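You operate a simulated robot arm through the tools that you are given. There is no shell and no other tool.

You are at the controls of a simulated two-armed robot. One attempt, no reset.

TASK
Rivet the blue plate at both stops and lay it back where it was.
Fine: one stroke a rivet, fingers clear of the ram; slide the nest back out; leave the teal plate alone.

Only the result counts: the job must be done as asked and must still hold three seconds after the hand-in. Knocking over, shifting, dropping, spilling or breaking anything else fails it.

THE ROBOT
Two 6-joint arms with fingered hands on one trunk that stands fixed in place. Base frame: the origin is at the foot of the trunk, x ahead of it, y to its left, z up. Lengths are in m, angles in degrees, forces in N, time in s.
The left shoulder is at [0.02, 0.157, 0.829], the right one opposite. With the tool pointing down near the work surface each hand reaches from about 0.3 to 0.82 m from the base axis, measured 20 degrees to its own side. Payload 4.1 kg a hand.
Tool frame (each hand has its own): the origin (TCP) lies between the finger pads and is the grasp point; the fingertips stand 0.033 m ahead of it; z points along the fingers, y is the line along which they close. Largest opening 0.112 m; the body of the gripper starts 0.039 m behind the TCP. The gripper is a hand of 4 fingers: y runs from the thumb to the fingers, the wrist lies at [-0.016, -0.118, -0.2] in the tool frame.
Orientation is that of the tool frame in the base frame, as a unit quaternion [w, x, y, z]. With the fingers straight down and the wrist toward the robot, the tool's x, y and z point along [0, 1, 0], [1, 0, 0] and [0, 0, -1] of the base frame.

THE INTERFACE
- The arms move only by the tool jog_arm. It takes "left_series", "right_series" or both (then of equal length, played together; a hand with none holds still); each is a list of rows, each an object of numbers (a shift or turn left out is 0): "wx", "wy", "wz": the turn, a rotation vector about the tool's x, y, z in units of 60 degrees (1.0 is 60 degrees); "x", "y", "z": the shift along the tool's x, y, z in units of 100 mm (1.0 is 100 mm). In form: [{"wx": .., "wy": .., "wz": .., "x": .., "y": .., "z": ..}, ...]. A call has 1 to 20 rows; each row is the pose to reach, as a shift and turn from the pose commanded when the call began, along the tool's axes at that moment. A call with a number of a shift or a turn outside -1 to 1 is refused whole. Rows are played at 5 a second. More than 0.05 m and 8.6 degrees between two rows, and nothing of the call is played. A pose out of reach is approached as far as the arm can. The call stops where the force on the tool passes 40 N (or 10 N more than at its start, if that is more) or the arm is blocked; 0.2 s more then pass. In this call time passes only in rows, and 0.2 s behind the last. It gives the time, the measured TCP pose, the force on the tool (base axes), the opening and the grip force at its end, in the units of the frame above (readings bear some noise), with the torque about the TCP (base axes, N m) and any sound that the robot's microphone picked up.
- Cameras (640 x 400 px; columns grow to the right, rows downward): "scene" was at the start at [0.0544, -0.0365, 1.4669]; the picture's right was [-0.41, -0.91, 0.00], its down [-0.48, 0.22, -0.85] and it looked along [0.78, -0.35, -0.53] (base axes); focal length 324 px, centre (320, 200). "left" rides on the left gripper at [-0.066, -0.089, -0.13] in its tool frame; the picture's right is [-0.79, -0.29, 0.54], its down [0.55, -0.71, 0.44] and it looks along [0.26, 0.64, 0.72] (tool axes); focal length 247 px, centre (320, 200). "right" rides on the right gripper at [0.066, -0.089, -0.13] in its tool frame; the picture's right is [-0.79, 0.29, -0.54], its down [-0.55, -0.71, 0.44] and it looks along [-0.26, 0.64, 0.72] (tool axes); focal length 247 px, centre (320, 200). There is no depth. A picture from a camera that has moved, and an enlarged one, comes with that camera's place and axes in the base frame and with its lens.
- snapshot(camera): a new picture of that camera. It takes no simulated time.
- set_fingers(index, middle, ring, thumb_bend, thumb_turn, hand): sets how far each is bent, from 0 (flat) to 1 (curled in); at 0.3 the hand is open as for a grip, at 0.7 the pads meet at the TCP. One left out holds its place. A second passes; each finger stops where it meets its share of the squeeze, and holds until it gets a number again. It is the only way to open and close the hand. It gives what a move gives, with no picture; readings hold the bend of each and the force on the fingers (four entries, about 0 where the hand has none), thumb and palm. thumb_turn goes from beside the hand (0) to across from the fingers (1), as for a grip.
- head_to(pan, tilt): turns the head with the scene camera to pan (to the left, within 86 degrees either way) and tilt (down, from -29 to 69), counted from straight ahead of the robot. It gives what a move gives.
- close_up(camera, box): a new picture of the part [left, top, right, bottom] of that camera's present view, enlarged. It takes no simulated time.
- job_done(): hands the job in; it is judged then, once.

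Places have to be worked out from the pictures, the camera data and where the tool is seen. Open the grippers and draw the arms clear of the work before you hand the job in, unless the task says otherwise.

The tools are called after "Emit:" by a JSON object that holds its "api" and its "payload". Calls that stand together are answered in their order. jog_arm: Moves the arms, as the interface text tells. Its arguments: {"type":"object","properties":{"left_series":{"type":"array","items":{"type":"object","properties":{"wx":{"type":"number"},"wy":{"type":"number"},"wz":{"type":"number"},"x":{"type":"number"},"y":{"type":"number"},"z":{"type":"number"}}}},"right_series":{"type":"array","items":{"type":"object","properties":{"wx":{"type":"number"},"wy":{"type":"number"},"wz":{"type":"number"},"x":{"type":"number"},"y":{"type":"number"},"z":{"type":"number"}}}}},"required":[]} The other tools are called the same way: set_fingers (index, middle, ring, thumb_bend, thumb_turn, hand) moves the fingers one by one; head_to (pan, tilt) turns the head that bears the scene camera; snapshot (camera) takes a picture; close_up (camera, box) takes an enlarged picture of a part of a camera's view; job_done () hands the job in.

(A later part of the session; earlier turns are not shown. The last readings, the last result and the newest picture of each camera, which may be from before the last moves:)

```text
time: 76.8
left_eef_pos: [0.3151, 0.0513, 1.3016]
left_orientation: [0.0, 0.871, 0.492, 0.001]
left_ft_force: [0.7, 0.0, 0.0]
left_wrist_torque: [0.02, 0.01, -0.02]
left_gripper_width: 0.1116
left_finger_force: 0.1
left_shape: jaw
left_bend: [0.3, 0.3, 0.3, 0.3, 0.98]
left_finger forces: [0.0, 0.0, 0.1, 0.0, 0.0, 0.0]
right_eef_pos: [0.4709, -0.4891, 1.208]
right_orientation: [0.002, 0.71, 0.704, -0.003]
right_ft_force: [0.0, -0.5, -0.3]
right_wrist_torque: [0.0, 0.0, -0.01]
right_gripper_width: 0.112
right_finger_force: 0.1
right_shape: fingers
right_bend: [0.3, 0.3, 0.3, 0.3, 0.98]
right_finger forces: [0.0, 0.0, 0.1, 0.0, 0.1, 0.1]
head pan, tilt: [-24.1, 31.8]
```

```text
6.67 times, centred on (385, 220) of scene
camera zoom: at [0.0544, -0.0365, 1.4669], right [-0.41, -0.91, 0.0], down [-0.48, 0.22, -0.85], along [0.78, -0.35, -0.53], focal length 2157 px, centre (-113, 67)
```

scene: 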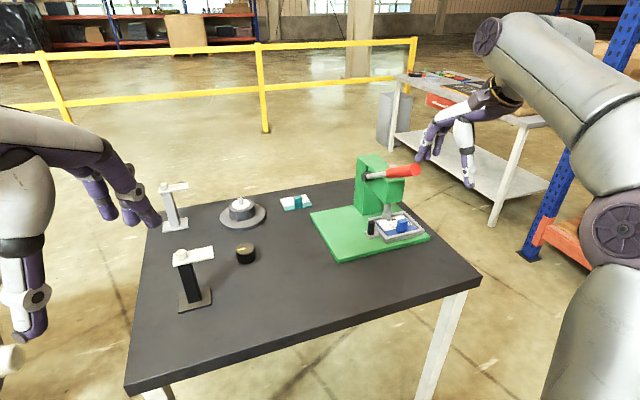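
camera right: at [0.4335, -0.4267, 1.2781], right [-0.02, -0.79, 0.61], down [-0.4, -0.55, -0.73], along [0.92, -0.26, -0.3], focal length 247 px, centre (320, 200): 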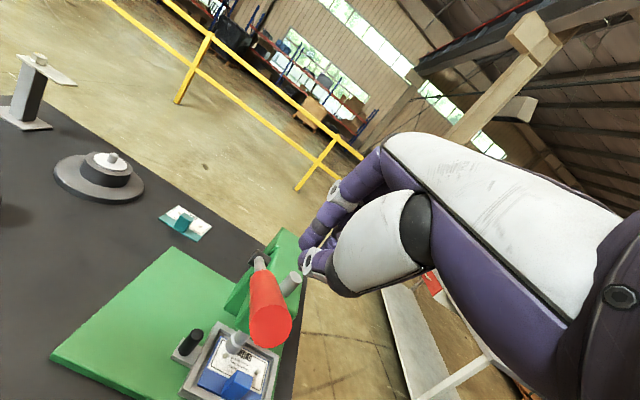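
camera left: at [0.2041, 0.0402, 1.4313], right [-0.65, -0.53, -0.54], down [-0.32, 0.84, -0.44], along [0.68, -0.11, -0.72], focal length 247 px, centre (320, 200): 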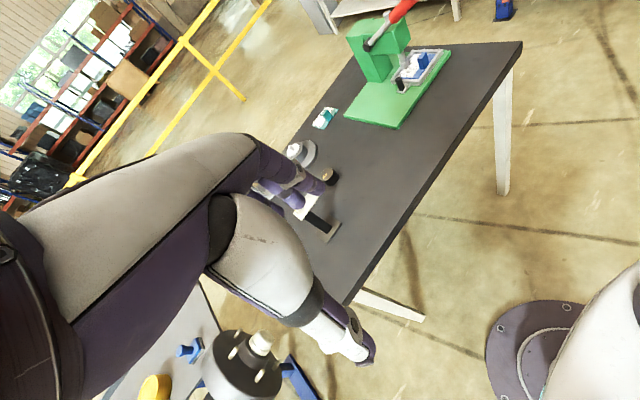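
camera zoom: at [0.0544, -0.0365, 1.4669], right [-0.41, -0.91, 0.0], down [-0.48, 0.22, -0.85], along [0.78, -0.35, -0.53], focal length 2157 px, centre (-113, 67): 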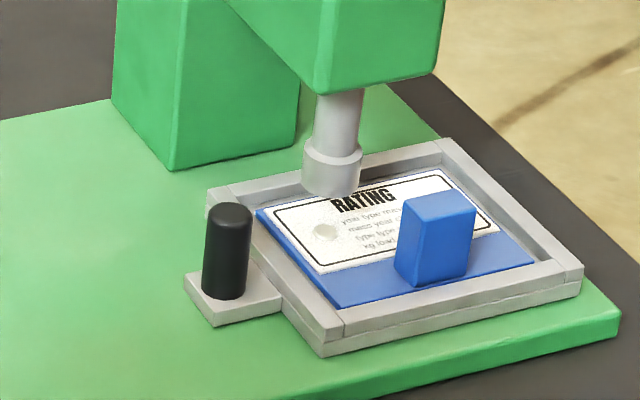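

The first rivet is set and nothing else has moved. I'll route the hand back around to the knob, staying clear of the lever.

Emit:
{"api": "jog_arm", "payload": {"right_series": [{"x": 0.15, "y": -0.15}, {"x": 0.4, "y": -0.15}, {"x": 0.65, "y": -0.1}, {"x": 0.9, "y": 0.0}, {"x": 1.0, "y": 0.05}]}}

Emit:
{"api": "jog_arm", "payload": {"right_series": [{"x": 0.2, "y": 0.0, "z": 0.05}, {"x": 0.47, "y": 0.0, "z": 0.1}]}}

Emit:
{"api": "jog_arm", "payload": {"right_series": [{"wz": 0.07, "y": 0.2, "z": 0.16}, {"wz": 0.14, "y": 0.4, "z": 0.32}, {"wz": 0.21, "y": 0.6, "z": 0.48}, {"wz": 0.28, "y": 0.8, "z": 0.64}, {"wz": 0.337, "y": 1.0, "z": 0.8}]}}

Emit:
{"api": "jog_arm", "payload": {"right_series": [{"wz": 0.13, "x": 0.02, "y": 0.13, "z": 0.0}, {"wz": 0.26, "x": 0.04, "y": 0.26, "z": 0.1}, {"wz": 0.39, "x": 0.06, "y": 0.39, "z": 0.25}, {"wz": 0.52, "x": 0.08, "y": 0.52, "z": 0.4}, {"wz": 0.65, "x": 0.1, "y": 0.65, "z": 0.55}, {"wz": 0.78, "x": 0.13, "y": 0.8, "z": 0.75}, {"wz": 0.91, "x": 0.155, "y": 0.944, "z": 0.98}]}}

Emit:
{"api": "snapshot", "payload": {"camera": "right"}}

```text
time: 78.0
left_eef_pos: [0.3153, 0.0512, 1.3018]
left_orientation: [0.0, 0.87, 0.492, 0.0]
left_ft_force: [-0.9, -0.2, 0.0]
left_wrist_torque: [0.01, -0.03, 0.0]
left_gripper_width: 0.1119
left_finger_force: 0.1
left_shape: jaw
left_bend: [0.3, 0.3, 0.3, 0.3, 0.98]
left_finger forces: [0.0, 0.1, 0.0, 0.1, 0.0, 0.0]
right_eef_pos: [0.4781, -0.3877, 1.2066]
right_orientation: [0.003, 0.71, 0.704, -0.003]
right_ft_force: [0.1, -0.5, -0.7]
right_wrist_torque: [0.0, -0.01, 0.01]
right_gripper_width: 0.1125
right_finger_force: 0.1
right_shape: fingers
right_bend: [0.3, 0.3, 0.3, 0.3, 0.98]
right_finger forces: [0.1, 0.0, 0.1, 0.0, 0.0, 0.1]
head pan, tilt: [-24.1, 31.8]
```

```text
time: 78.7
left_eef_pos: [0.3146, 0.051, 1.3017]
left_orientation: [0.0, 0.87, 0.492, -0.001]
left_ft_force: [0.2, 0.5, 0.2]
left_wrist_torque: [0.05, -0.02, -0.03]
left_gripper_width: 0.1115
left_finger_force: 0.0
left_shape: jaw
left_bend: [0.3, 0.3, 0.3, 0.3, 0.98]
left_finger forces: [0.0, 0.0, 0.1, 0.1, 0.1, 0.0]
right_eef_pos: [0.4791, -0.3423, 1.1977]
right_orientation: [0.003, 0.711, 0.704, -0.002]
right_ft_force: [-0.3, 0.3, -0.3]
right_wrist_torque: [0.01, 0.0, 0.02]
right_gripper_width: 0.112
right_finger_force: 0.1
right_shape: fingers
right_bend: [0.3, 0.3, 0.3, 0.3, 0.98]
right_finger forces: [0.1, 0.1, 0.1, 0.0, 0.0, 0.0]
head pan, tilt: [-24.1, 31.8]
```

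```text
time: 79.8
left_eef_pos: [0.3146, 0.0511, 1.3016]
left_orientation: [0.0, 0.87, 0.493, 0.0]
left_ft_force: [-0.6, -0.4, 0.7]
left_wrist_torque: [-0.02, -0.01, -0.01]
left_gripper_width: 0.1113
left_finger_force: 0.0
left_shape: jaw
left_bend: [0.3, 0.3, 0.3, 0.3, 0.98]
left_finger forces: [0.0, 0.1, 0.0, 0.1, 0.1, 0.0]
right_eef_pos: [0.5774, -0.3439, 1.1175]
right_orientation: [0.002, 0.823, 0.568, -0.002]
right_ft_force: [0.5, 0.1, 0.6]
right_wrist_torque: [-0.01, -0.05, 0.02]
right_gripper_width: 0.1126
right_finger_force: 0.2
right_shape: fingers
right_bend: [0.3, 0.3, 0.3, 0.3, 0.98]
right_finger forces: [0.1, 0.0, 0.0, 0.1, 0.0, 0.0]
head pan, tilt: [-24.1, 31.8]
```

```text
time: 81.5
left_eef_pos: [0.3144, 0.0511, 1.3012]
left_orientation: [0.002, 0.871, 0.492, 0.0]
left_ft_force: [0.0, 0.3, 0.6]
left_wrist_torque: [0.02, -0.04, -0.01]
left_gripper_width: 0.1115
left_finger_force: 0.1
left_shape: jaw
left_bend: [0.3, 0.3, 0.3, 0.3, 0.98]
left_finger forces: [0.0, 0.0, 0.0, 0.1, 0.1, 0.0]
right_eef_pos: [0.6707, -0.3646, 1.0198]
right_orientation: [0.003, 0.992, 0.126, 0.0]
right_ft_force: [0.2, -0.7, 1.4]
right_wrist_torque: [0.05, -0.02, 0.02]
right_gripper_width: 0.1125
right_finger_force: 0.1
right_shape: fingers
right_bend: [0.3, 0.3, 0.3, 0.3, 0.98]
right_finger forces: [0.0, 0.0, 0.1, 0.0, 0.0, 0.0]
head pan, tilt: [-24.1, 31.8]
```

```text
taken
camera right: at [0.7129, -0.2612, 1.1494], right [-0.7, -0.47, 0.54], down [-0.71, 0.55, -0.44], along [-0.09, -0.69, -0.72], focal length 247 px, centre (320, 200)
```

right: 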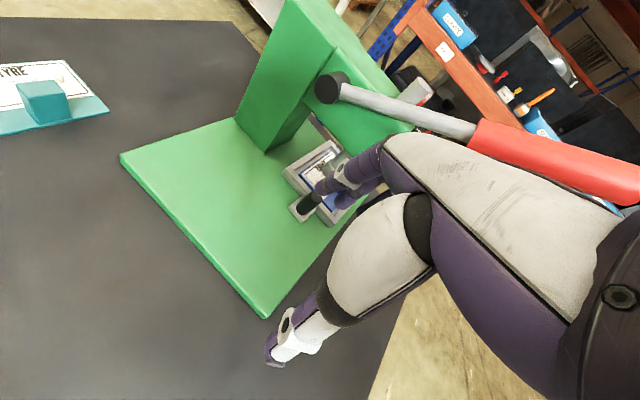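

I'm at (0.671, −0.365, 1.020). I'll lower so the tips clear the knob top by about 2 cm, pass over it to its −y side, and check before descending.

Emit:
{"api": "jog_arm", "payload": {"right_series": [{"z": 0.24}, {"z": 0.46}, {"x": -0.03, "y": 0.2, "z": 0.46}, {"x": -0.06, "y": 0.4, "z": 0.46}, {"x": -0.09, "y": 0.6, "z": 0.46}, {"x": -0.114, "y": 0.811, "z": 0.46}]}}

Emit:
{"api": "close_up", "payload": {"camera": "right", "box": [220, 60, 440, 220]}}

Emit:
{"api": "close_up", "payload": {"camera": "scene", "box": [330, 150, 450, 250]}}

Emit:
{"api": "close_up", "payload": {"camera": "left", "box": [340, 10, 460, 110]}}

```text
time: 82.8
left_eef_pos: [0.3145, 0.0536, 1.3016]
left_orientation: [0.001, 0.87, 0.493, -0.001]
left_ft_force: [-0.5, -0.1, -0.3]
left_wrist_torque: [-0.01, -0.02, -0.01]
left_gripper_width: 0.1115
left_finger_force: 0.1
left_shape: jaw
left_bend: [0.3, 0.3, 0.3, 0.3, 0.98]
left_finger forces: [0.1, 0.0, 0.1, 0.0, 0.1, 0.0]
right_eef_pos: [0.6839, -0.4387, 0.9739]
right_orientation: [0.003, 0.991, 0.132, 0.0]
right_ft_force: [-4.9, 28.9, 7.4]
right_wrist_torque: [-1.2, -0.16, -0.16]
right_gripper_width: 0.1124
right_finger_force: 14.0
right_shape: fingers
right_bend: [0.3, 0.37, 0.3, 0.3, 0.98]
right_finger forces: [0.0, 28.0, 0.0, 0.0, 0.1, 0.1]
head pan, tilt: [-24.1, 31.8]
```

```text
2.50 times, centred on (330, 140) of right
camera zoom: at [0.7239, -0.3353, 1.1043], right [-0.69, -0.48, 0.54], down [-0.72, 0.54, -0.44], along [-0.08, -0.69, -0.72], focal length 617 px, centre (295, 350)
```

zoom: 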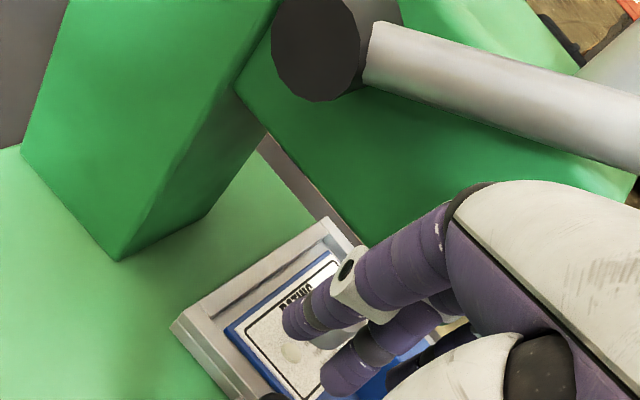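

```text
4.00 times, centred on (390, 200) of scene
camera zoom: at [0.054, -0.0351, 1.4669], right [-0.41, -0.91, 0.0], down [-0.48, 0.21, -0.85], along [0.78, -0.35, -0.53], focal length 1294 px, centre (40, 200)
```

zoom: 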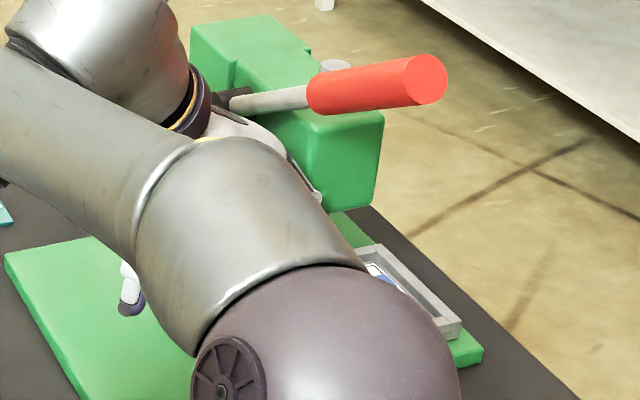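

```text
4.00 times, centred on (400, 60) of left
camera zoom: at [0.2044, 0.042, 1.4312], right [-0.65, -0.53, -0.54], down [-0.33, 0.84, -0.44], along [0.68, -0.11, -0.72], focal length 988 px, centre (0, 760)
```

zoom: 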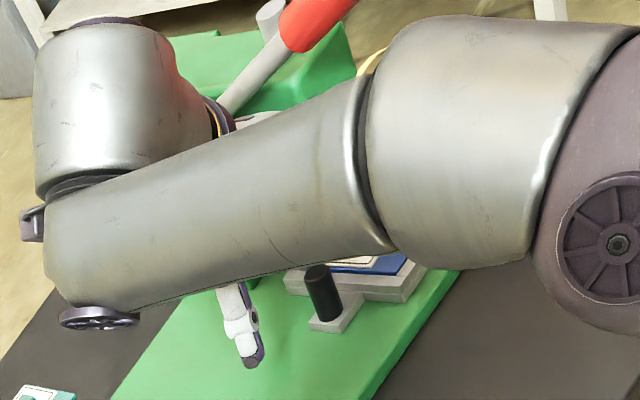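

There was contact: about 29 N on the middle finger, which by the torque came from its mid-joint touching the press head's left face at around z 1.0. I'll back straight off.

Emit:
{"api": "jog_arm", "payload": {"right_series": [{"y": -0.12}, {"y": -0.3}, {"y": -0.5}]}}

Emit:
{"api": "close_up", "payload": {"camera": "right", "box": [220, 60, 440, 220]}}

Emit:
{"api": "close_up", "payload": {"camera": "left", "box": [340, 10, 460, 110]}}

```text
time: 83.7
left_eef_pos: [0.3148, 0.0498, 1.3021]
left_orientation: [0.0, 0.87, 0.493, 0.0]
left_ft_force: [-0.3, -0.6, -0.2]
left_wrist_torque: [0.05, -0.01, 0.02]
left_gripper_width: 0.1121
left_finger_force: 0.0
left_shape: jaw
left_bend: [0.3, 0.3, 0.3, 0.3, 0.98]
left_finger forces: [0.1, 0.0, 0.0, 0.0, 0.1, 0.0]
right_eef_pos: [0.6693, -0.3962, 0.975]
right_orientation: [0.003, 0.992, 0.126, -0.001]
right_ft_force: [0.5, -0.2, -0.8]
right_wrist_torque: [0.04, 0.04, 0.01]
right_gripper_width: 0.1124
right_finger_force: 0.0
right_shape: fingers
right_bend: [0.3, 0.3, 0.3, 0.3, 0.98]
right_finger forces: [0.0, 0.0, 0.0, 0.1, 0.0, 0.0]
head pan, tilt: [-24.1, 31.8]
```

```text
2.50 times, centred on (330, 140) of right
camera zoom: at [0.7102, -0.2943, 1.1035], right [-0.69, -0.47, 0.54], down [-0.71, 0.55, -0.44], along [-0.09, -0.69, -0.72], focal length 617 px, centre (295, 350)
```

zoom: 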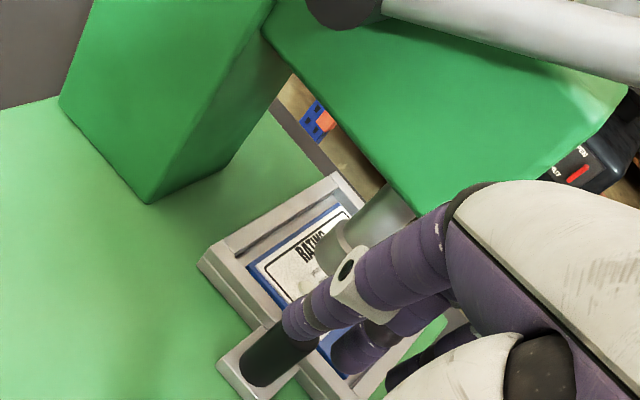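

```text
4.00 times, centred on (400, 60) of left
camera zoom: at [0.2051, 0.04, 1.4311], right [-0.65, -0.53, -0.54], down [-0.32, 0.84, -0.44], along [0.68, -0.11, -0.72], focal length 988 px, centre (0, 760)
```

zoom: 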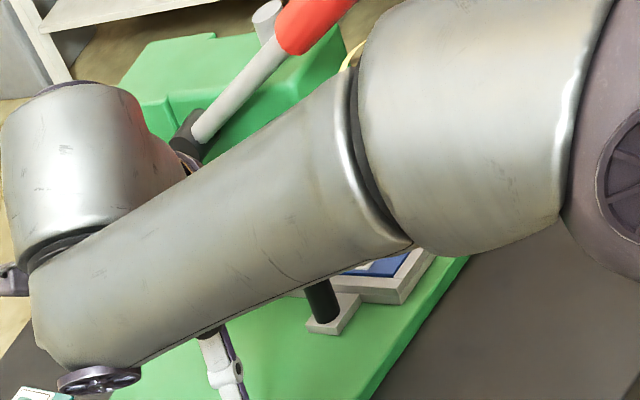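

I'm free again. I'll instead go around the near side: back in x, lower so the finger joints pass under the head, then slide in from −x on the −y side of the knob.

Emit:
{"api": "jog_arm", "payload": {"right_series": [{"x": -0.23, "y": -0.06}, {"x": -0.45, "y": -0.12}, {"x": -0.678, "y": -0.175}, {"x": -0.678, "y": -0.175, "z": 0.2}, {"x": -0.678, "y": -0.175, "z": 0.46}]}}

Emit:
{"api": "jog_arm", "payload": {"right_series": [{"x": -0.03, "y": 0.13}, {"x": -0.07, "y": 0.26}, {"x": -0.1, "y": 0.39}, {"x": -0.13, "y": 0.503}]}}

Emit:
{"api": "close_up", "payload": {"camera": "right", "box": [180, 40, 440, 220]}}

Emit:
{"api": "close_up", "payload": {"camera": "scene", "box": [330, 170, 430, 260]}}

Emit:
{"api": "close_up", "payload": {"camera": "left", "box": [360, 30, 460, 120]}}

```text
time: 84.8
left_eef_pos: [0.3147, 0.0512, 1.3013]
left_orientation: [0.001, 0.87, 0.493, 0.001]
left_ft_force: [0.7, 0.4, 0.7]
left_wrist_torque: [0.01, 0.0, 0.02]
left_gripper_width: 0.1114
left_finger_force: 0.1
left_shape: jaw
left_bend: [0.3, 0.3, 0.3, 0.3, 0.98]
left_finger forces: [0.0, 0.0, 0.0, 0.1, 0.0, 0.0]
right_eef_pos: [0.5992, -0.3982, 0.9283]
right_orientation: [0.003, 0.992, 0.128, -0.001]
right_ft_force: [0.2, 0.3, 0.9]
right_wrist_torque: [-0.02, -0.01, -0.04]
right_gripper_width: 0.1128
right_finger_force: 0.0
right_shape: fingers
right_bend: [0.3, 0.3, 0.3, 0.3, 0.98]
right_finger forces: [0.0, 0.0, 0.1, 0.1, 0.1, 0.1]
head pan, tilt: [-24.1, 31.8]
```

```text
time: 85.8
left_eef_pos: [0.3156, 0.051, 1.302]
left_orientation: [0.0, 0.87, 0.493, 0.001]
left_ft_force: [-0.3, 0.8, 0.0]
left_wrist_torque: [0.0, -0.04, 0.01]
left_gripper_width: 0.1113
left_finger_force: 0.1
left_shape: jaw
left_bend: [0.3, 0.3, 0.3, 0.3, 0.98]
left_finger forces: [0.0, 0.0, 0.0, 0.0, 0.0, 0.0]
right_eef_pos: [0.5986, -0.4502, 0.9276]
right_orientation: [0.003, 0.992, 0.128, -0.001]
right_ft_force: [0.3, 0.2, -0.3]
right_wrist_torque: [-0.01, -0.03, 0.0]
right_gripper_width: 0.1123
right_finger_force: 0.0
right_shape: fingers
right_bend: [0.3, 0.3, 0.3, 0.3, 0.98]
right_finger forces: [0.0, 0.1, 0.0, 0.1, 0.0, 0.1]
head pan, tilt: [-24.1, 31.8]
```

```text
2.22 times, centred on (310, 130) of right
camera zoom: at [0.6402, -0.3464, 1.0574], right [-0.69, -0.47, 0.54], down [-0.72, 0.54, -0.44], along [-0.09, -0.69, -0.72], focal length 549 px, centre (342, 356)
```

zoom: 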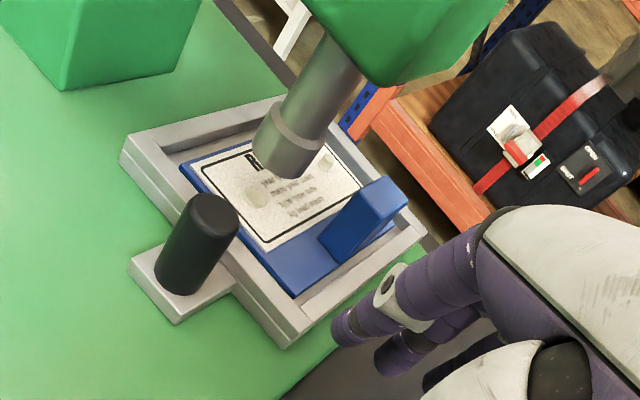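

```text
4.44 times, centred on (380, 215) of scene
camera zoom: at [0.0544, -0.0364, 1.4669], right [-0.41, -0.91, 0.0], down [-0.48, 0.22, -0.85], along [0.78, -0.35, -0.53], focal length 1438 px, centre (53, 133)
```

zoom: 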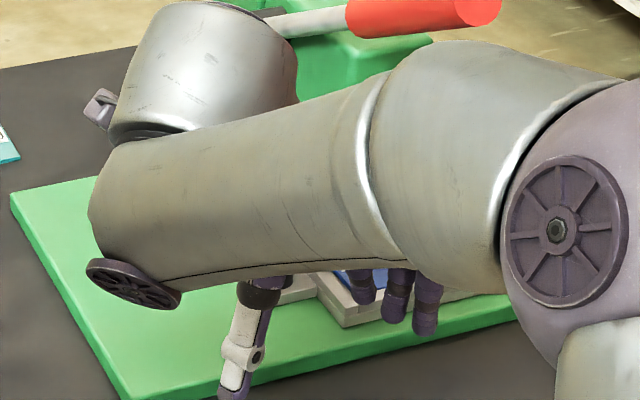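

```text
4.44 times, centred on (410, 75) of left
camera zoom: at [0.205, 0.0404, 1.4311], right [-0.65, -0.53, -0.54], down [-0.32, 0.84, -0.44], along [0.68, -0.11, -0.72], focal length 1098 px, centre (-80, 756)
```

zoom: 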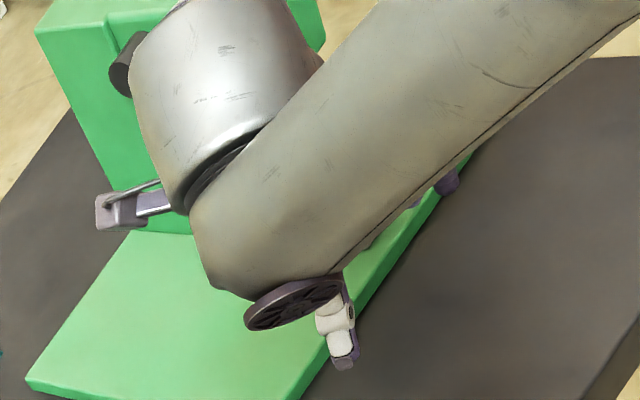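

The fingertips are low and in front, lined up to pass between the knob and the ram. I'll slide in +x in two stages.

Emit:
{"api": "jog_arm", "payload": {"right_series": [{"x": 0.1, "y": 0.025}, {"x": 0.2, "y": 0.05}, {"x": 0.3, "y": 0.076}, {"x": 0.4, "y": 0.102}]}}

Emit:
{"api": "close_up", "payload": {"camera": "right", "box": [180, 40, 440, 220]}}

```text
time: 86.8
left_eef_pos: [0.3155, 0.0507, 1.3011]
left_orientation: [0.001, 0.871, 0.492, 0.001]
left_ft_force: [-0.7, 0.1, 0.3]
left_wrist_torque: [0.02, 0.01, 0.0]
left_gripper_width: 0.1119
left_finger_force: 0.1
left_shape: jaw
left_bend: [0.3, 0.3, 0.3, 0.3, 0.98]
left_finger forces: [0.0, 0.0, 0.0, 0.0, 0.0, 0.1]
right_eef_pos: [0.6403, -0.449, 0.9279]
right_orientation: [0.001, 0.992, 0.128, -0.001]
right_ft_force: [-0.9, -0.4, -0.1]
right_wrist_torque: [0.01, 0.02, 0.02]
right_gripper_width: 0.1126
right_finger_force: 0.0
right_shape: fingers
right_bend: [0.3, 0.3, 0.3, 0.3, 0.98]
right_finger forces: [0.0, 0.0, 0.1, 0.1, 0.1, 0.1]
head pan, tilt: [-24.1, 31.8]
```

```text
2.22 times, centred on (310, 130) of right
camera zoom: at [0.682, -0.3458, 1.0571], right [-0.69, -0.47, 0.54], down [-0.72, 0.54, -0.44], along [-0.09, -0.69, -0.72], focal length 549 px, centre (342, 356)
```

zoom: 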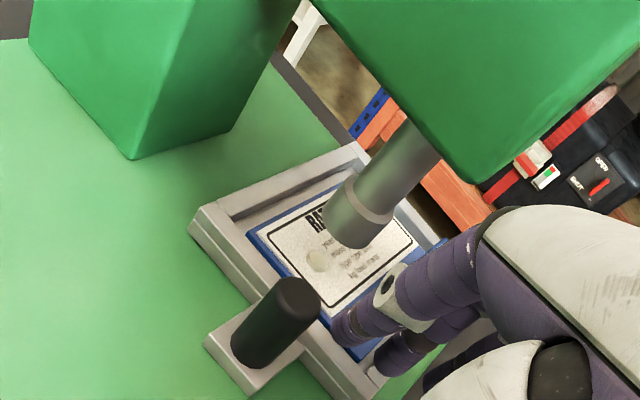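

The index will pass about 31 mm from the knob axis and 14 mm from the ram. I'll slide in the remaining 38 mm.

Emit:
{"api": "jog_arm", "payload": {"right_series": [{"x": 0.1, "y": 0.025}, {"x": 0.2, "y": 0.05}, {"x": 0.3, "y": 0.076}, {"x": 0.37, "y": 0.095}]}}

Emit:
{"api": "close_up", "payload": {"camera": "right", "box": [180, 40, 440, 220]}}

```text
time: 87.8
left_eef_pos: [0.3162, 0.0514, 1.3016]
left_orientation: [0.001, 0.87, 0.492, 0.001]
left_ft_force: [0.3, -0.4, -0.7]
left_wrist_torque: [0.01, -0.03, 0.0]
left_gripper_width: 0.1118
left_finger_force: 0.1
left_shape: jaw
left_bend: [0.3, 0.3, 0.3, 0.3, 0.98]
left_finger forces: [0.1, 0.1, 0.0, 0.0, 0.0, 0.0]
right_eef_pos: [0.6787, -0.447, 0.9282]
right_orientation: [0.003, 0.992, 0.128, -0.001]
right_ft_force: [0.3, 1.4, -1.9]
right_wrist_torque: [0.0, 0.02, -0.03]
right_gripper_width: 0.1129
right_finger_force: 0.7
right_shape: fingers
right_bend: [0.3, 0.31, 0.3, 0.3, 0.98]
right_finger forces: [0.0, 1.7, 0.1, 0.0, 0.0, 0.0]
head pan, tilt: [-24.1, 31.8]
```

```text
2.22 times, centred on (310, 130) of right
camera zoom: at [0.7202, -0.3451, 1.0575], right [-0.69, -0.48, 0.54], down [-0.72, 0.54, -0.44], along [-0.09, -0.69, -0.72], focal length 549 px, centre (342, 356)
```

zoom: 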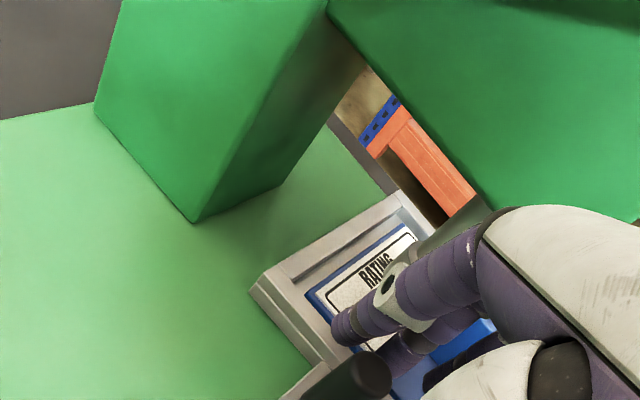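

The fingers are behind the knob, with the middle lightly touching something on its −y side. I'll now pull in +y along the slide.

Emit:
{"api": "jog_arm", "payload": {"right_series": [{"x": 0.032, "y": -0.095}, {"x": 0.065, "y": -0.189}, {"x": 0.097, "y": -0.284}, {"x": 0.13, "y": -0.378}]}}

Emit:
{"api": "close_up", "payload": {"camera": "right", "box": [180, 40, 440, 220]}}

```text
time: 88.8
left_eef_pos: [0.3155, 0.0503, 1.3017]
left_orientation: [0.0, 0.87, 0.493, 0.0]
left_ft_force: [0.8, -0.1, 0.0]
left_wrist_torque: [0.01, 0.0, 0.01]
left_gripper_width: 0.1117
left_finger_force: 0.0
left_shape: jaw
left_bend: [0.3, 0.3, 0.3, 0.3, 0.98]
left_finger forces: [0.0, 0.0, 0.1, 0.0, 0.0, 0.1]
right_eef_pos: [0.681, -0.4081, 0.9281]
right_orientation: [0.003, 0.992, 0.129, -0.001]
right_ft_force: [-0.2, -0.7, 0.7]
right_wrist_torque: [0.03, -0.04, 0.0]
right_gripper_width: 0.1128
right_finger_force: 0.0
right_shape: fingers
right_bend: [0.3, 0.3, 0.3, 0.3, 0.98]
right_finger forces: [0.0, 0.0, 0.1, 0.0, 0.1, 0.0]
head pan, tilt: [-24.1, 31.8]
```

```text
2.22 times, centred on (310, 130) of right
camera zoom: at [0.7233, -0.3052, 1.0569], right [-0.69, -0.48, 0.54], down [-0.72, 0.54, -0.44], along [-0.09, -0.69, -0.72], focal length 549 px, centre (342, 356)
```

zoom: 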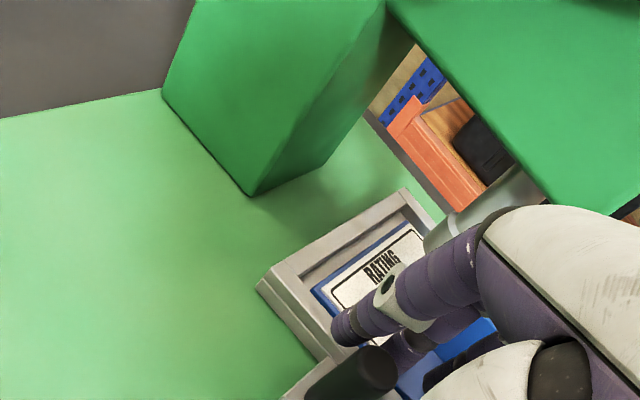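

The nest follows the pull and is now displaced about 97 mm; the first stop should be at about 83 mm. I'll pull roughly 11 mm more in small steps.

Emit:
{"api": "jog_arm", "payload": {"right_series": [{"x": 0.008, "y": -0.024}, {"x": 0.016, "y": -0.047}, {"x": 0.024, "y": -0.071}, {"x": 0.032, "y": -0.095}, {"x": 0.036, "y": -0.104}]}}

Emit:
{"api": "close_up", "payload": {"camera": "right", "box": [180, 40, 440, 220]}}

```text
time: 90.0
left_eef_pos: [0.316, 0.0516, 1.3012]
left_orientation: [0.0, 0.87, 0.492, 0.0]
left_ft_force: [-0.4, 0.0, 0.4]
left_wrist_torque: [0.01, -0.01, -0.01]
left_gripper_width: 0.1116
left_finger_force: 0.1
left_shape: jaw
left_bend: [0.3, 0.3, 0.3, 0.3, 0.98]
left_finger forces: [0.1, 0.0, 0.1, 0.1, 0.0, 0.0]
right_eef_pos: [0.6822, -0.3972, 0.9289]
right_orientation: [0.003, 0.992, 0.128, -0.001]
right_ft_force: [0.3, -0.6, 0.2]
right_wrist_torque: [-0.03, -0.01, -0.01]
right_gripper_width: 0.1133
right_finger_force: 0.8
right_shape: fingers
right_bend: [0.3, 0.3, 0.3, 0.3, 0.98]
right_finger forces: [0.6, 0.7, 0.0, 0.0, 0.0, 0.1]
head pan, tilt: [-24.1, 31.8]
```

```text
2.22 times, centred on (310, 130) of right
camera zoom: at [0.7237, -0.2947, 1.0574], right [-0.69, -0.47, 0.54], down [-0.71, 0.54, -0.44], along [-0.09, -0.69, -0.72], focal length 549 px, centre (342, 356)
```

zoom: 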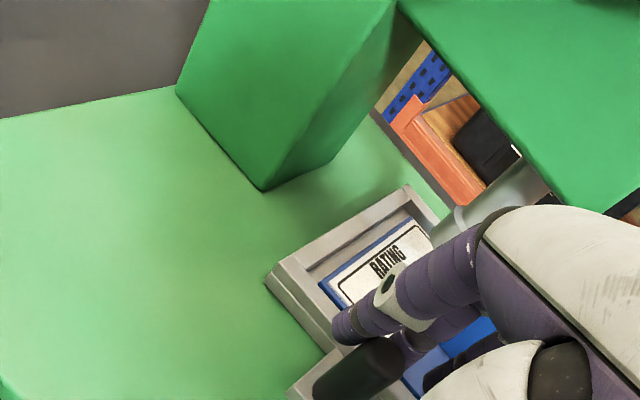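

The nest is at about 93 mm, and index and middle are now both in contact. I'll pull another 7 mm.

Emit:
{"api": "jog_arm", "payload": {"right_series": [{"x": 0.008, "y": -0.024}, {"x": 0.016, "y": -0.047}, {"x": 0.023, "y": -0.066}]}}

Emit:
{"api": "close_up", "payload": {"camera": "right", "box": [180, 40, 440, 220]}}

```text
time: 90.8
left_eef_pos: [0.315, 0.0503, 1.3027]
left_orientation: [0.0, 0.871, 0.492, -0.001]
left_ft_force: [0.1, 0.8, 0.6]
left_wrist_torque: [-0.01, -0.02, -0.02]
left_gripper_width: 0.1119
left_finger_force: 0.1
left_shape: jaw
left_bend: [0.3, 0.3, 0.3, 0.3, 0.98]
left_finger forces: [0.0, 0.1, 0.0, 0.0, 0.0, 0.1]
right_eef_pos: [0.6819, -0.3896, 0.9267]
right_orientation: [0.003, 0.992, 0.128, 0.0]
right_ft_force: [-0.2, -1.3, 0.7]
right_wrist_torque: [-0.06, -0.05, 0.0]
right_gripper_width: 0.1132
right_finger_force: 0.6
right_shape: fingers
right_bend: [0.3, 0.3, 0.3, 0.3, 0.98]
right_finger forces: [0.6, 0.7, 0.0, 0.0, 0.0, 0.0]
head pan, tilt: [-24.1, 31.8]
```

```text
2.22 times, centred on (310, 130) of right
camera zoom: at [0.7243, -0.2873, 1.057], right [-0.69, -0.47, 0.54], down [-0.72, 0.54, -0.44], along [-0.09, -0.69, -0.72], focal length 549 px, centre (342, 356)
```

zoom: 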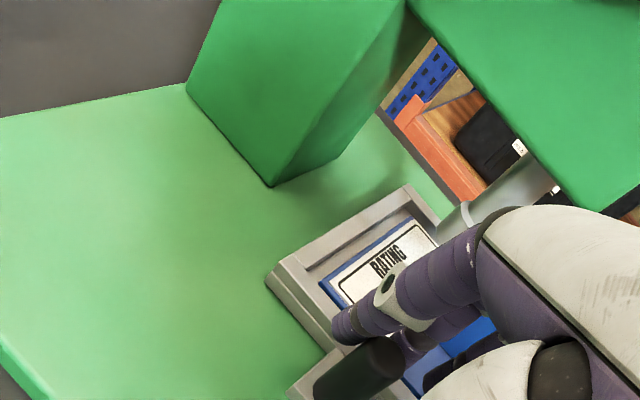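

The nest tracks exactly and is now at about 85 mm. I'll nudge 2 mm more and watch the finger force for the detent.

Emit:
{"api": "jog_arm", "payload": {"right_series": [{"x": 0.003, "y": -0.009}, {"x": 0.006, "y": -0.019}]}}

Emit:
{"api": "close_up", "payload": {"camera": "right", "box": [180, 40, 440, 220]}}

```text
time: 91.5
left_eef_pos: [0.3153, 0.0506, 1.3026]
left_orientation: [0.0, 0.87, 0.492, 0.0]
left_ft_force: [-0.4, -0.7, 0.0]
left_wrist_torque: [0.02, -0.02, -0.01]
left_gripper_width: 0.1115
left_finger_force: 0.1
left_shape: jaw
left_bend: [0.3, 0.3, 0.3, 0.3, 0.98]
left_finger forces: [0.1, 0.0, 0.1, 0.0, 0.0, 0.0]
right_eef_pos: [0.6832, -0.3878, 0.9279]
right_orientation: [0.003, 0.992, 0.127, -0.001]
right_ft_force: [-0.1, -0.2, 1.2]
right_wrist_torque: [-0.05, 0.0, 0.06]
right_gripper_width: 0.1134
right_finger_force: 1.1
right_shape: fingers
right_bend: [0.3, 0.3, 0.3, 0.3, 0.98]
right_finger forces: [0.7, 0.7, 0.0, 0.0, 0.0, 0.0]
head pan, tilt: [-24.1, 31.8]
```

```text
2.22 times, centred on (310, 130) of right
camera zoom: at [0.7244, -0.2854, 1.0569], right [-0.69, -0.47, 0.54], down [-0.72, 0.54, -0.44], along [-0.09, -0.69, -0.72], focal length 549 px, centre (342, 356)
```

zoom: 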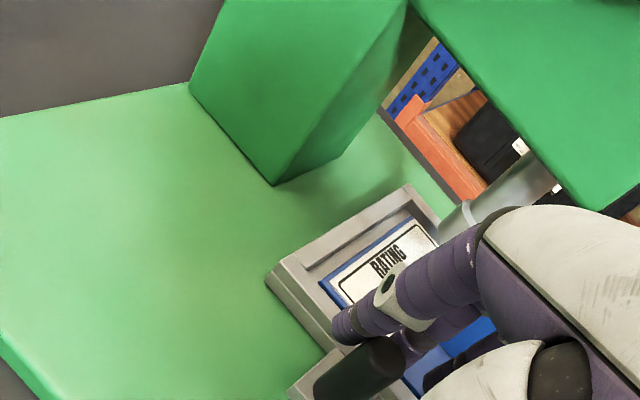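

I'll nudge once more by 2 mm to see if the force drops as it enters the detent.

Emit:
{"api": "jog_arm", "payload": {"right_series": [{"x": 0.003, "y": -0.009}, {"x": 0.006, "y": -0.019}]}}

Emit:
{"api": "close_up", "payload": {"camera": "right", "box": [180, 40, 440, 220]}}

```text
time: 92.0
left_eef_pos: [0.3145, 0.0503, 1.3022]
left_orientation: [0.001, 0.87, 0.492, -0.001]
left_ft_force: [0.4, 0.0, -0.2]
left_wrist_torque: [0.02, -0.02, -0.02]
left_gripper_width: 0.1118
left_finger_force: 0.0
left_shape: jaw
left_bend: [0.3, 0.3, 0.3, 0.3, 0.98]
left_finger forces: [0.0, 0.0, 0.0, 0.0, 0.1, 0.1]
right_eef_pos: [0.6822, -0.3872, 0.9267]
right_orientation: [0.003, 0.992, 0.128, -0.001]
right_ft_force: [0.3, -0.7, 0.9]
right_wrist_torque: [-0.07, -0.08, 0.03]
right_gripper_width: 0.1132
right_finger_force: 0.6
right_shape: fingers
right_bend: [0.3, 0.3, 0.3, 0.3, 0.98]
right_finger forces: [0.9, 0.6, 0.0, 0.0, 0.0, 0.1]
head pan, tilt: [-24.1, 31.8]
```

```text
2.22 times, centred on (310, 130) of right
camera zoom: at [0.7245, -0.2834, 1.0569], right [-0.69, -0.47, 0.54], down [-0.72, 0.54, -0.44], along [-0.09, -0.69, -0.72], focal length 549 px, centre (342, 356)
```

zoom: 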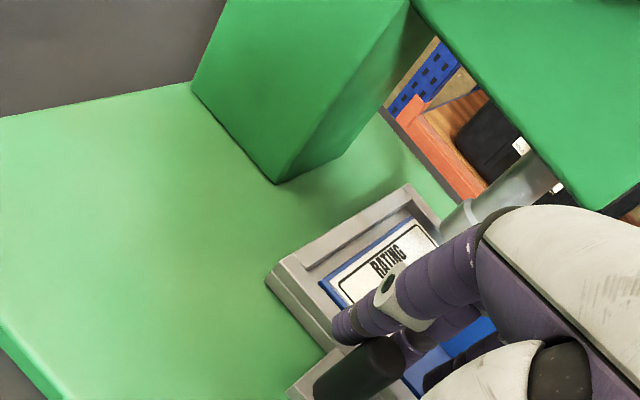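

By estimate the nest is now within about 2 mm of the first stop. I'll ease the fingers off the knob, withdraw to −x, and check the alignment with the scene camera.

Emit:
{"api": "jog_arm", "payload": {"right_series": [{"x": -0.026, "y": 0.076}, {"x": -0.19, "y": 0.034}, {"x": -0.36, "y": -0.01}, {"x": -0.54, "y": -0.055}, {"x": -0.72, "y": -0.1}, {"x": -0.85, "y": -0.137}]}}

Emit:
{"api": "jog_arm", "payload": {"right_series": [{"y": -0.15, "z": -0.2}, {"y": -0.3, "z": -0.45}, {"y": -0.45, "z": -0.7}, {"y": -0.6, "z": -0.95}]}}

Emit:
{"api": "snapshot", "payload": {"camera": "scene"}}

Emit:
{"api": "snapshot", "payload": {"camera": "right"}}

```text
time: 93.5
left_eef_pos: [0.3156, 0.0507, 1.3022]
left_orientation: [0.001, 0.87, 0.492, 0.0]
left_ft_force: [0.2, 0.3, 0.6]
left_wrist_torque: [0.02, 0.0, -0.01]
left_gripper_width: 0.1115
left_finger_force: 0.0
left_shape: jaw
left_bend: [0.3, 0.3, 0.3, 0.3, 0.98]
left_finger forces: [0.0, 0.0, 0.0, 0.0, 0.1, 0.0]
right_eef_pos: [0.596, -0.3971, 0.9273]
right_orientation: [0.002, 0.992, 0.128, -0.001]
right_ft_force: [-0.2, -0.8, -0.4]
right_wrist_torque: [-0.01, 0.0, -0.03]
right_gripper_width: 0.1126
right_finger_force: 0.1
right_shape: fingers
right_bend: [0.3, 0.3, 0.3, 0.3, 0.98]
right_finger forces: [0.0, 0.0, 0.0, 0.0, 0.0, 0.0]
head pan, tilt: [-24.1, 31.8]
```

```text
time: 94.5
left_eef_pos: [0.3157, 0.0507, 1.3021]
left_orientation: [0.001, 0.87, 0.493, 0.0]
left_ft_force: [0.2, -0.3, 0.2]
left_wrist_torque: [0.0, 0.0, 0.03]
left_gripper_width: 0.1116
left_finger_force: 0.1
left_shape: jaw
left_bend: [0.3, 0.3, 0.3, 0.3, 0.98]
left_finger forces: [0.0, 0.0, 0.0, 0.0, 0.0, 0.1]
right_eef_pos: [0.5817, -0.3368, 1.023]
right_orientation: [0.002, 0.992, 0.128, -0.002]
right_ft_force: [0.4, -1.6, -0.6]
right_wrist_torque: [0.04, -0.01, -0.01]
right_gripper_width: 0.1128
right_finger_force: 0.0
right_shape: fingers
right_bend: [0.3, 0.3, 0.3, 0.3, 0.98]
right_finger forces: [0.0, 0.0, 0.0, 0.1, 0.0, 0.0]
head pan, tilt: [-24.1, 31.8]
```

```text
taken
```

scene: 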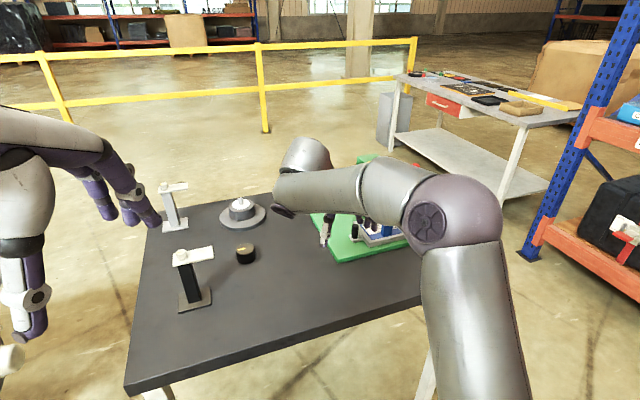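

```text
taken
camera right: at [0.6231, -0.2336, 1.1523], right [-0.69, -0.47, 0.54], down [-0.72, 0.54, -0.44], along [-0.09, -0.69, -0.72], focal length 247 px, centre (320, 200)
```

right: 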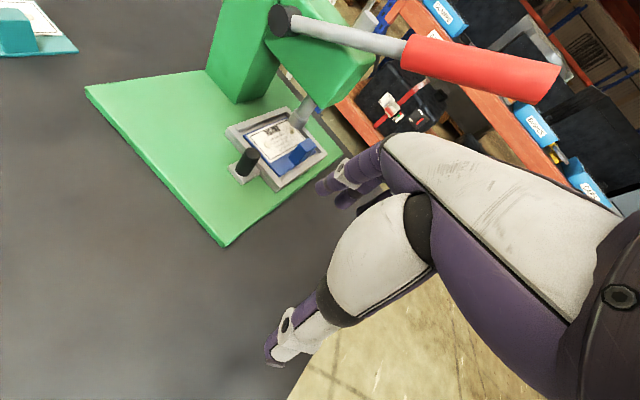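

I'll return to the viewing pose in front of the lever for a precise alignment check.

Emit:
{"api": "jog_arm", "payload": {"right_series": [{"wz": -0.13, "x": -0.04, "z": -0.13}, {"wz": -0.26, "x": -0.08, "z": -0.27}, {"wz": -0.39, "x": -0.12, "z": -0.4}, {"wz": -0.52, "x": -0.16, "z": -0.53}, {"wz": -0.65, "x": -0.2, "z": -0.67}, {"wz": -0.78, "x": -0.25, "z": -0.8}, {"wz": -0.9, "x": -0.3, "z": -0.95}]}}

Emit:
{"api": "jog_arm", "payload": {"right_series": [{"wz": -0.12, "x": -0.09, "y": -0.23, "z": -0.27}, {"wz": -0.24, "x": -0.18, "y": -0.46, "z": -0.53}, {"wz": -0.358, "x": -0.275, "y": -0.698, "z": -0.8}]}}

Emit:
{"api": "jog_arm", "payload": {"right_series": [{"x": -0.2, "y": -0.15}, {"x": -0.4, "y": -0.3}, {"x": -0.6, "y": -0.45}, {"x": -0.8, "y": -0.5}, {"x": -1.0, "y": -0.5}]}}

Emit:
{"api": "jog_arm", "payload": {"right_series": [{"x": -0.25}, {"x": -0.5}, {"x": -0.75}, {"x": -1.0}]}}

Emit:
{"api": "close_up", "payload": {"camera": "right", "box": [235, 145, 331, 225]}}

Emit:
{"api": "close_up", "payload": {"camera": "scene", "box": [345, 190, 425, 250]}}

```text
time: 96.0
left_eef_pos: [0.3148, 0.0506, 1.3023]
left_orientation: [0.0, 0.871, 0.492, 0.001]
left_ft_force: [-0.3, -0.2, -0.5]
left_wrist_torque: [-0.03, -0.01, 0.01]
left_gripper_width: 0.1115
left_finger_force: 0.1
left_shape: jaw
left_bend: [0.3, 0.3, 0.3, 0.3, 0.98]
left_finger forces: [0.1, 0.0, 0.0, 0.0, 0.1, 0.0]
right_eef_pos: [0.5531, -0.3438, 1.1169]
right_orientation: [0.002, 0.825, 0.565, -0.002]
right_ft_force: [-0.1, -0.1, 0.2]
right_wrist_torque: [-0.01, 0.0, 0.0]
right_gripper_width: 0.1128
right_finger_force: 0.0
right_shape: fingers
right_bend: [0.3, 0.3, 0.3, 0.3, 0.98]
right_finger forces: [0.0, 0.0, 0.1, 0.0, 0.1, 0.0]
head pan, tilt: [-24.1, 31.8]
```

```text
time: 96.8
left_eef_pos: [0.315, 0.0512, 1.3024]
left_orientation: [0.001, 0.871, 0.491, 0.0]
left_ft_force: [0.1, -0.4, -0.7]
left_wrist_torque: [-0.02, 0.04, -0.01]
left_gripper_width: 0.112
left_finger_force: 0.0
left_shape: jaw
left_bend: [0.3, 0.3, 0.3, 0.3, 0.98]
left_finger forces: [0.0, 0.0, 0.0, 0.0, 0.0, 0.0]
right_eef_pos: [0.4761, -0.3423, 1.1969]
right_orientation: [0.001, 0.705, 0.71, -0.003]
right_ft_force: [0.2, -0.1, 0.3]
right_wrist_torque: [0.01, 0.03, -0.01]
right_gripper_width: 0.1129
right_finger_force: 0.0
right_shape: fingers
right_bend: [0.3, 0.3, 0.3, 0.3, 0.98]
right_finger forces: [0.1, 0.1, 0.0, 0.0, 0.0, 0.1]
head pan, tilt: [-24.1, 31.8]
```

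```text
time: 98.0
left_eef_pos: [0.3143, 0.0509, 1.3036]
left_orientation: [0.0, 0.87, 0.493, -0.001]
left_ft_force: [0.0, 0.1, -0.1]
left_wrist_torque: [0.0, -0.01, 0.05]
left_gripper_width: 0.1117
left_finger_force: 0.0
left_shape: jaw
left_bend: [0.3, 0.3, 0.3, 0.3, 0.98]
left_finger forces: [0.1, 0.0, 0.0, 0.1, 0.0, 0.0]
right_eef_pos: [0.428, -0.4436, 1.1993]
right_orientation: [0.002, 0.706, 0.708, -0.003]
right_ft_force: [-0.5, -0.5, -0.6]
right_wrist_torque: [-0.01, 0.02, 0.02]
right_gripper_width: 0.1129
right_finger_force: 0.0
right_shape: fingers
right_bend: [0.3, 0.3, 0.3, 0.3, 0.98]
right_finger forces: [0.0, 0.0, 0.0, 0.0, 0.0, 0.0]
head pan, tilt: [-24.1, 31.8]
```

```text
time: 99.0
left_eef_pos: [0.3151, 0.0506, 1.3025]
left_orientation: [0.001, 0.87, 0.493, 0.0]
left_ft_force: [-0.4, -0.5, -0.3]
left_wrist_torque: [-0.01, -0.03, -0.05]
left_gripper_width: 0.1117
left_finger_force: 0.0
left_shape: jaw
left_bend: [0.3, 0.3, 0.3, 0.3, 0.98]
left_finger forces: [0.0, 0.0, 0.0, 0.0, 0.0, 0.1]
right_eef_pos: [0.4283, -0.543, 1.1998]
right_orientation: [0.003, 0.705, 0.709, -0.002]
right_ft_force: [0.3, 0.6, -0.1]
right_wrist_torque: [-0.03, -0.03, -0.05]
right_gripper_width: 0.1126
right_finger_force: 0.1
right_shape: fingers
right_bend: [0.3, 0.3, 0.3, 0.3, 0.98]
right_finger forces: [0.0, 0.1, 0.0, 0.0, 0.0, 0.0]
head pan, tilt: [-24.1, 31.8]
```

```text
5.00 times, centred on (283, 185) of right
camera zoom: at [0.3392, -0.4774, 1.3288], right [0.29, -0.79, 0.54], down [-0.71, -0.56, -0.43], along [0.64, -0.26, -0.72], focal length 1235 px, centre (505, 275)
```

zoom: 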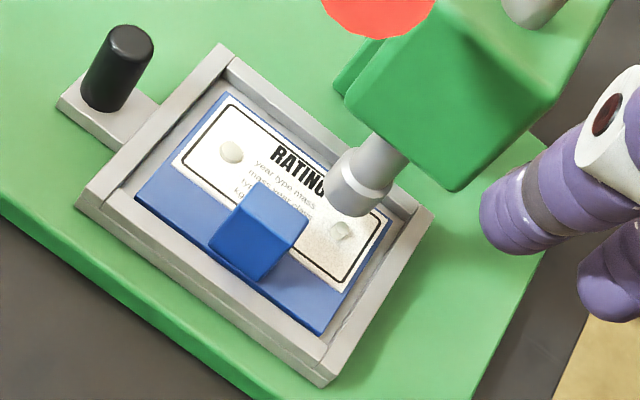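

```text
6.67 times, centred on (385, 220) of scene
camera zoom: at [0.0543, -0.0362, 1.4669], right [-0.41, -0.91, 0.0], down [-0.48, 0.21, -0.85], along [0.78, -0.35, -0.53], focal length 2157 px, centre (-113, 67)
```

zoom: 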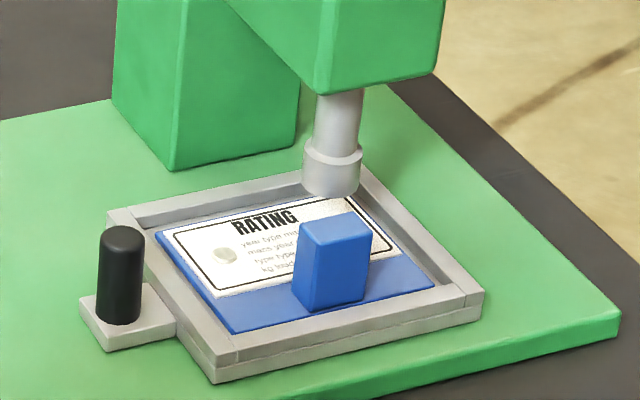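

Comparing with the far stop, the nest has come back only about 51 mm of the 60 mm needed, so it's about 9 mm short. I'll go back to the knob along the same path and pull the remaining distance.

Emit:
{"api": "jog_arm", "payload": {"right_series": [{"x": 0.25}, {"x": 0.5}, {"x": 0.75}, {"x": 1.0}]}}

Emit:
{"api": "jog_arm", "payload": {"right_series": [{"x": 0.25, "y": 0.0}, {"x": 0.5, "y": 0.1}, {"x": 0.75, "y": 0.3}, {"x": 1.0, "y": 0.48}]}}

Emit:
{"api": "jog_arm", "payload": {"right_series": [{"wz": 0.12, "y": 0.25, "z": 0.27}, {"wz": 0.24, "y": 0.5, "z": 0.53}, {"wz": 0.358, "y": 0.77, "z": 0.8}]}}

Emit:
{"api": "jog_arm", "payload": {"right_series": [{"wz": 0.13, "x": 0.02, "y": 0.03, "z": 0.13}, {"wz": 0.26, "x": 0.04, "y": 0.07, "z": 0.27}, {"wz": 0.39, "x": 0.07, "y": 0.1, "z": 0.4}, {"wz": 0.52, "x": 0.1, "y": 0.14, "z": 0.53}, {"wz": 0.65, "x": 0.12, "y": 0.18, "z": 0.67}, {"wz": 0.78, "x": 0.15, "y": 0.21, "z": 0.8}, {"wz": 0.9, "x": 0.169, "y": 0.241, "z": 0.94}]}}

Emit:
{"api": "close_up", "payload": {"camera": "right", "box": [200, 60, 400, 220]}}

```text
time: 100.0
left_eef_pos: [0.3154, 0.0504, 1.3006]
left_orientation: [0.0, 0.871, 0.492, 0.0]
left_ft_force: [-0.3, -0.6, 0.2]
left_wrist_torque: [0.01, 0.05, -0.01]
left_gripper_width: 0.1117
left_finger_force: 0.0
left_shape: jaw
left_bend: [0.3, 0.3, 0.3, 0.3, 0.98]
left_finger forces: [0.0, 0.0, 0.0, 0.0, 0.1, 0.0]
right_eef_pos: [0.4276, -0.4445, 1.1989]
right_orientation: [0.002, 0.706, 0.708, -0.003]
right_ft_force: [0.1, -0.5, 0.8]
right_wrist_torque: [0.02, 0.01, -0.02]
right_gripper_width: 0.1125
right_finger_force: 0.0
right_shape: fingers
right_bend: [0.3, 0.3, 0.3, 0.3, 0.98]
right_finger forces: [0.1, 0.0, 0.0, 0.0, 0.1, 0.1]
head pan, tilt: [-24.1, 31.8]
```

```text
time: 101.0
left_eef_pos: [0.3149, 0.0501, 1.3026]
left_orientation: [0.0, 0.87, 0.493, 0.001]
left_ft_force: [-0.2, 0.2, 0.1]
left_wrist_torque: [0.04, -0.01, 0.01]
left_gripper_width: 0.1115
left_finger_force: 0.0
left_shape: jaw
left_bend: [0.3, 0.3, 0.3, 0.3, 0.98]
left_finger forces: [0.0, 0.0, 0.0, 0.0, 0.0, 0.1]
right_eef_pos: [0.4765, -0.3433, 1.1988]
right_orientation: [0.002, 0.707, 0.708, -0.002]
right_ft_force: [-0.2, 0.2, 0.2]
right_wrist_torque: [0.03, -0.02, 0.01]
right_gripper_width: 0.1126
right_finger_force: 0.1
right_shape: fingers
right_bend: [0.3, 0.3, 0.3, 0.3, 0.98]
right_finger forces: [0.0, 0.1, 0.0, 0.0, 0.0, 0.0]
head pan, tilt: [-24.1, 31.8]
```

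```text
time: 101.8
left_eef_pos: [0.315, 0.0516, 1.3022]
left_orientation: [0.0, 0.87, 0.493, 0.0]
left_ft_force: [-0.5, 0.0, -0.3]
left_wrist_torque: [-0.01, -0.04, -0.04]
left_gripper_width: 0.1117
left_finger_force: 0.1
left_shape: jaw
left_bend: [0.3, 0.3, 0.3, 0.3, 0.98]
left_finger forces: [0.1, 0.0, 0.1, 0.1, 0.1, 0.0]
right_eef_pos: [0.5528, -0.3447, 1.117]
right_orientation: [0.003, 0.826, 0.564, -0.001]
right_ft_force: [0.0, 0.6, 0.3]
right_wrist_torque: [0.01, -0.03, 0.02]
right_gripper_width: 0.1131
right_finger_force: 0.1
right_shape: fingers
right_bend: [0.3, 0.3, 0.3, 0.3, 0.98]
right_finger forces: [0.0, 0.0, 0.1, 0.1, 0.0, 0.0]
head pan, tilt: [-24.1, 31.8]
```

```text
time: 103.5
left_eef_pos: [0.3146, 0.0502, 1.3021]
left_orientation: [0.002, 0.87, 0.493, 0.0]
left_ft_force: [-0.4, 0.1, 0.7]
left_wrist_torque: [-0.01, -0.01, 0.01]
left_gripper_width: 0.1115
left_finger_force: 0.1
left_shape: jaw
left_bend: [0.3, 0.3, 0.3, 0.3, 0.98]
left_finger forces: [0.0, 0.0, 0.1, 0.1, 0.0, 0.0]
right_eef_pos: [0.5813, -0.3376, 1.0238]
right_orientation: [0.003, 0.992, 0.126, -0.001]
right_ft_force: [-0.1, -0.3, -0.5]
right_wrist_torque: [-0.01, -0.04, 0.03]
right_gripper_width: 0.1128
right_finger_force: 0.0
right_shape: fingers
right_bend: [0.3, 0.3, 0.3, 0.3, 0.98]
right_finger forces: [0.1, 0.0, 0.1, 0.1, 0.0, 0.0]
head pan, tilt: [-24.1, 31.8]
```

```text
2.50 times, centred on (300, 140) of right
camera zoom: at [0.623, -0.2342, 1.1525], right [-0.7, -0.47, 0.54], down [-0.71, 0.55, -0.44], along [-0.09, -0.69, -0.72], focal length 617 px, centre (370, 350)
```

zoom: 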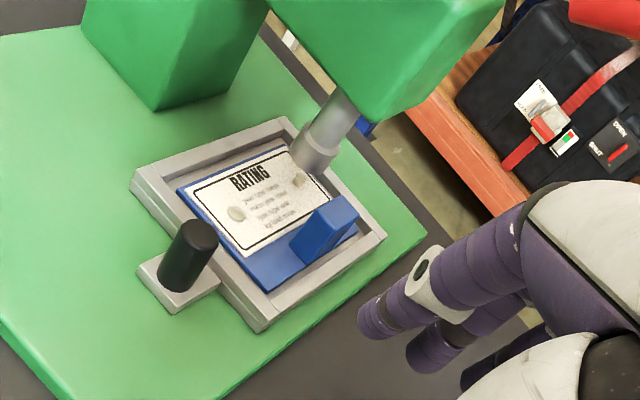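

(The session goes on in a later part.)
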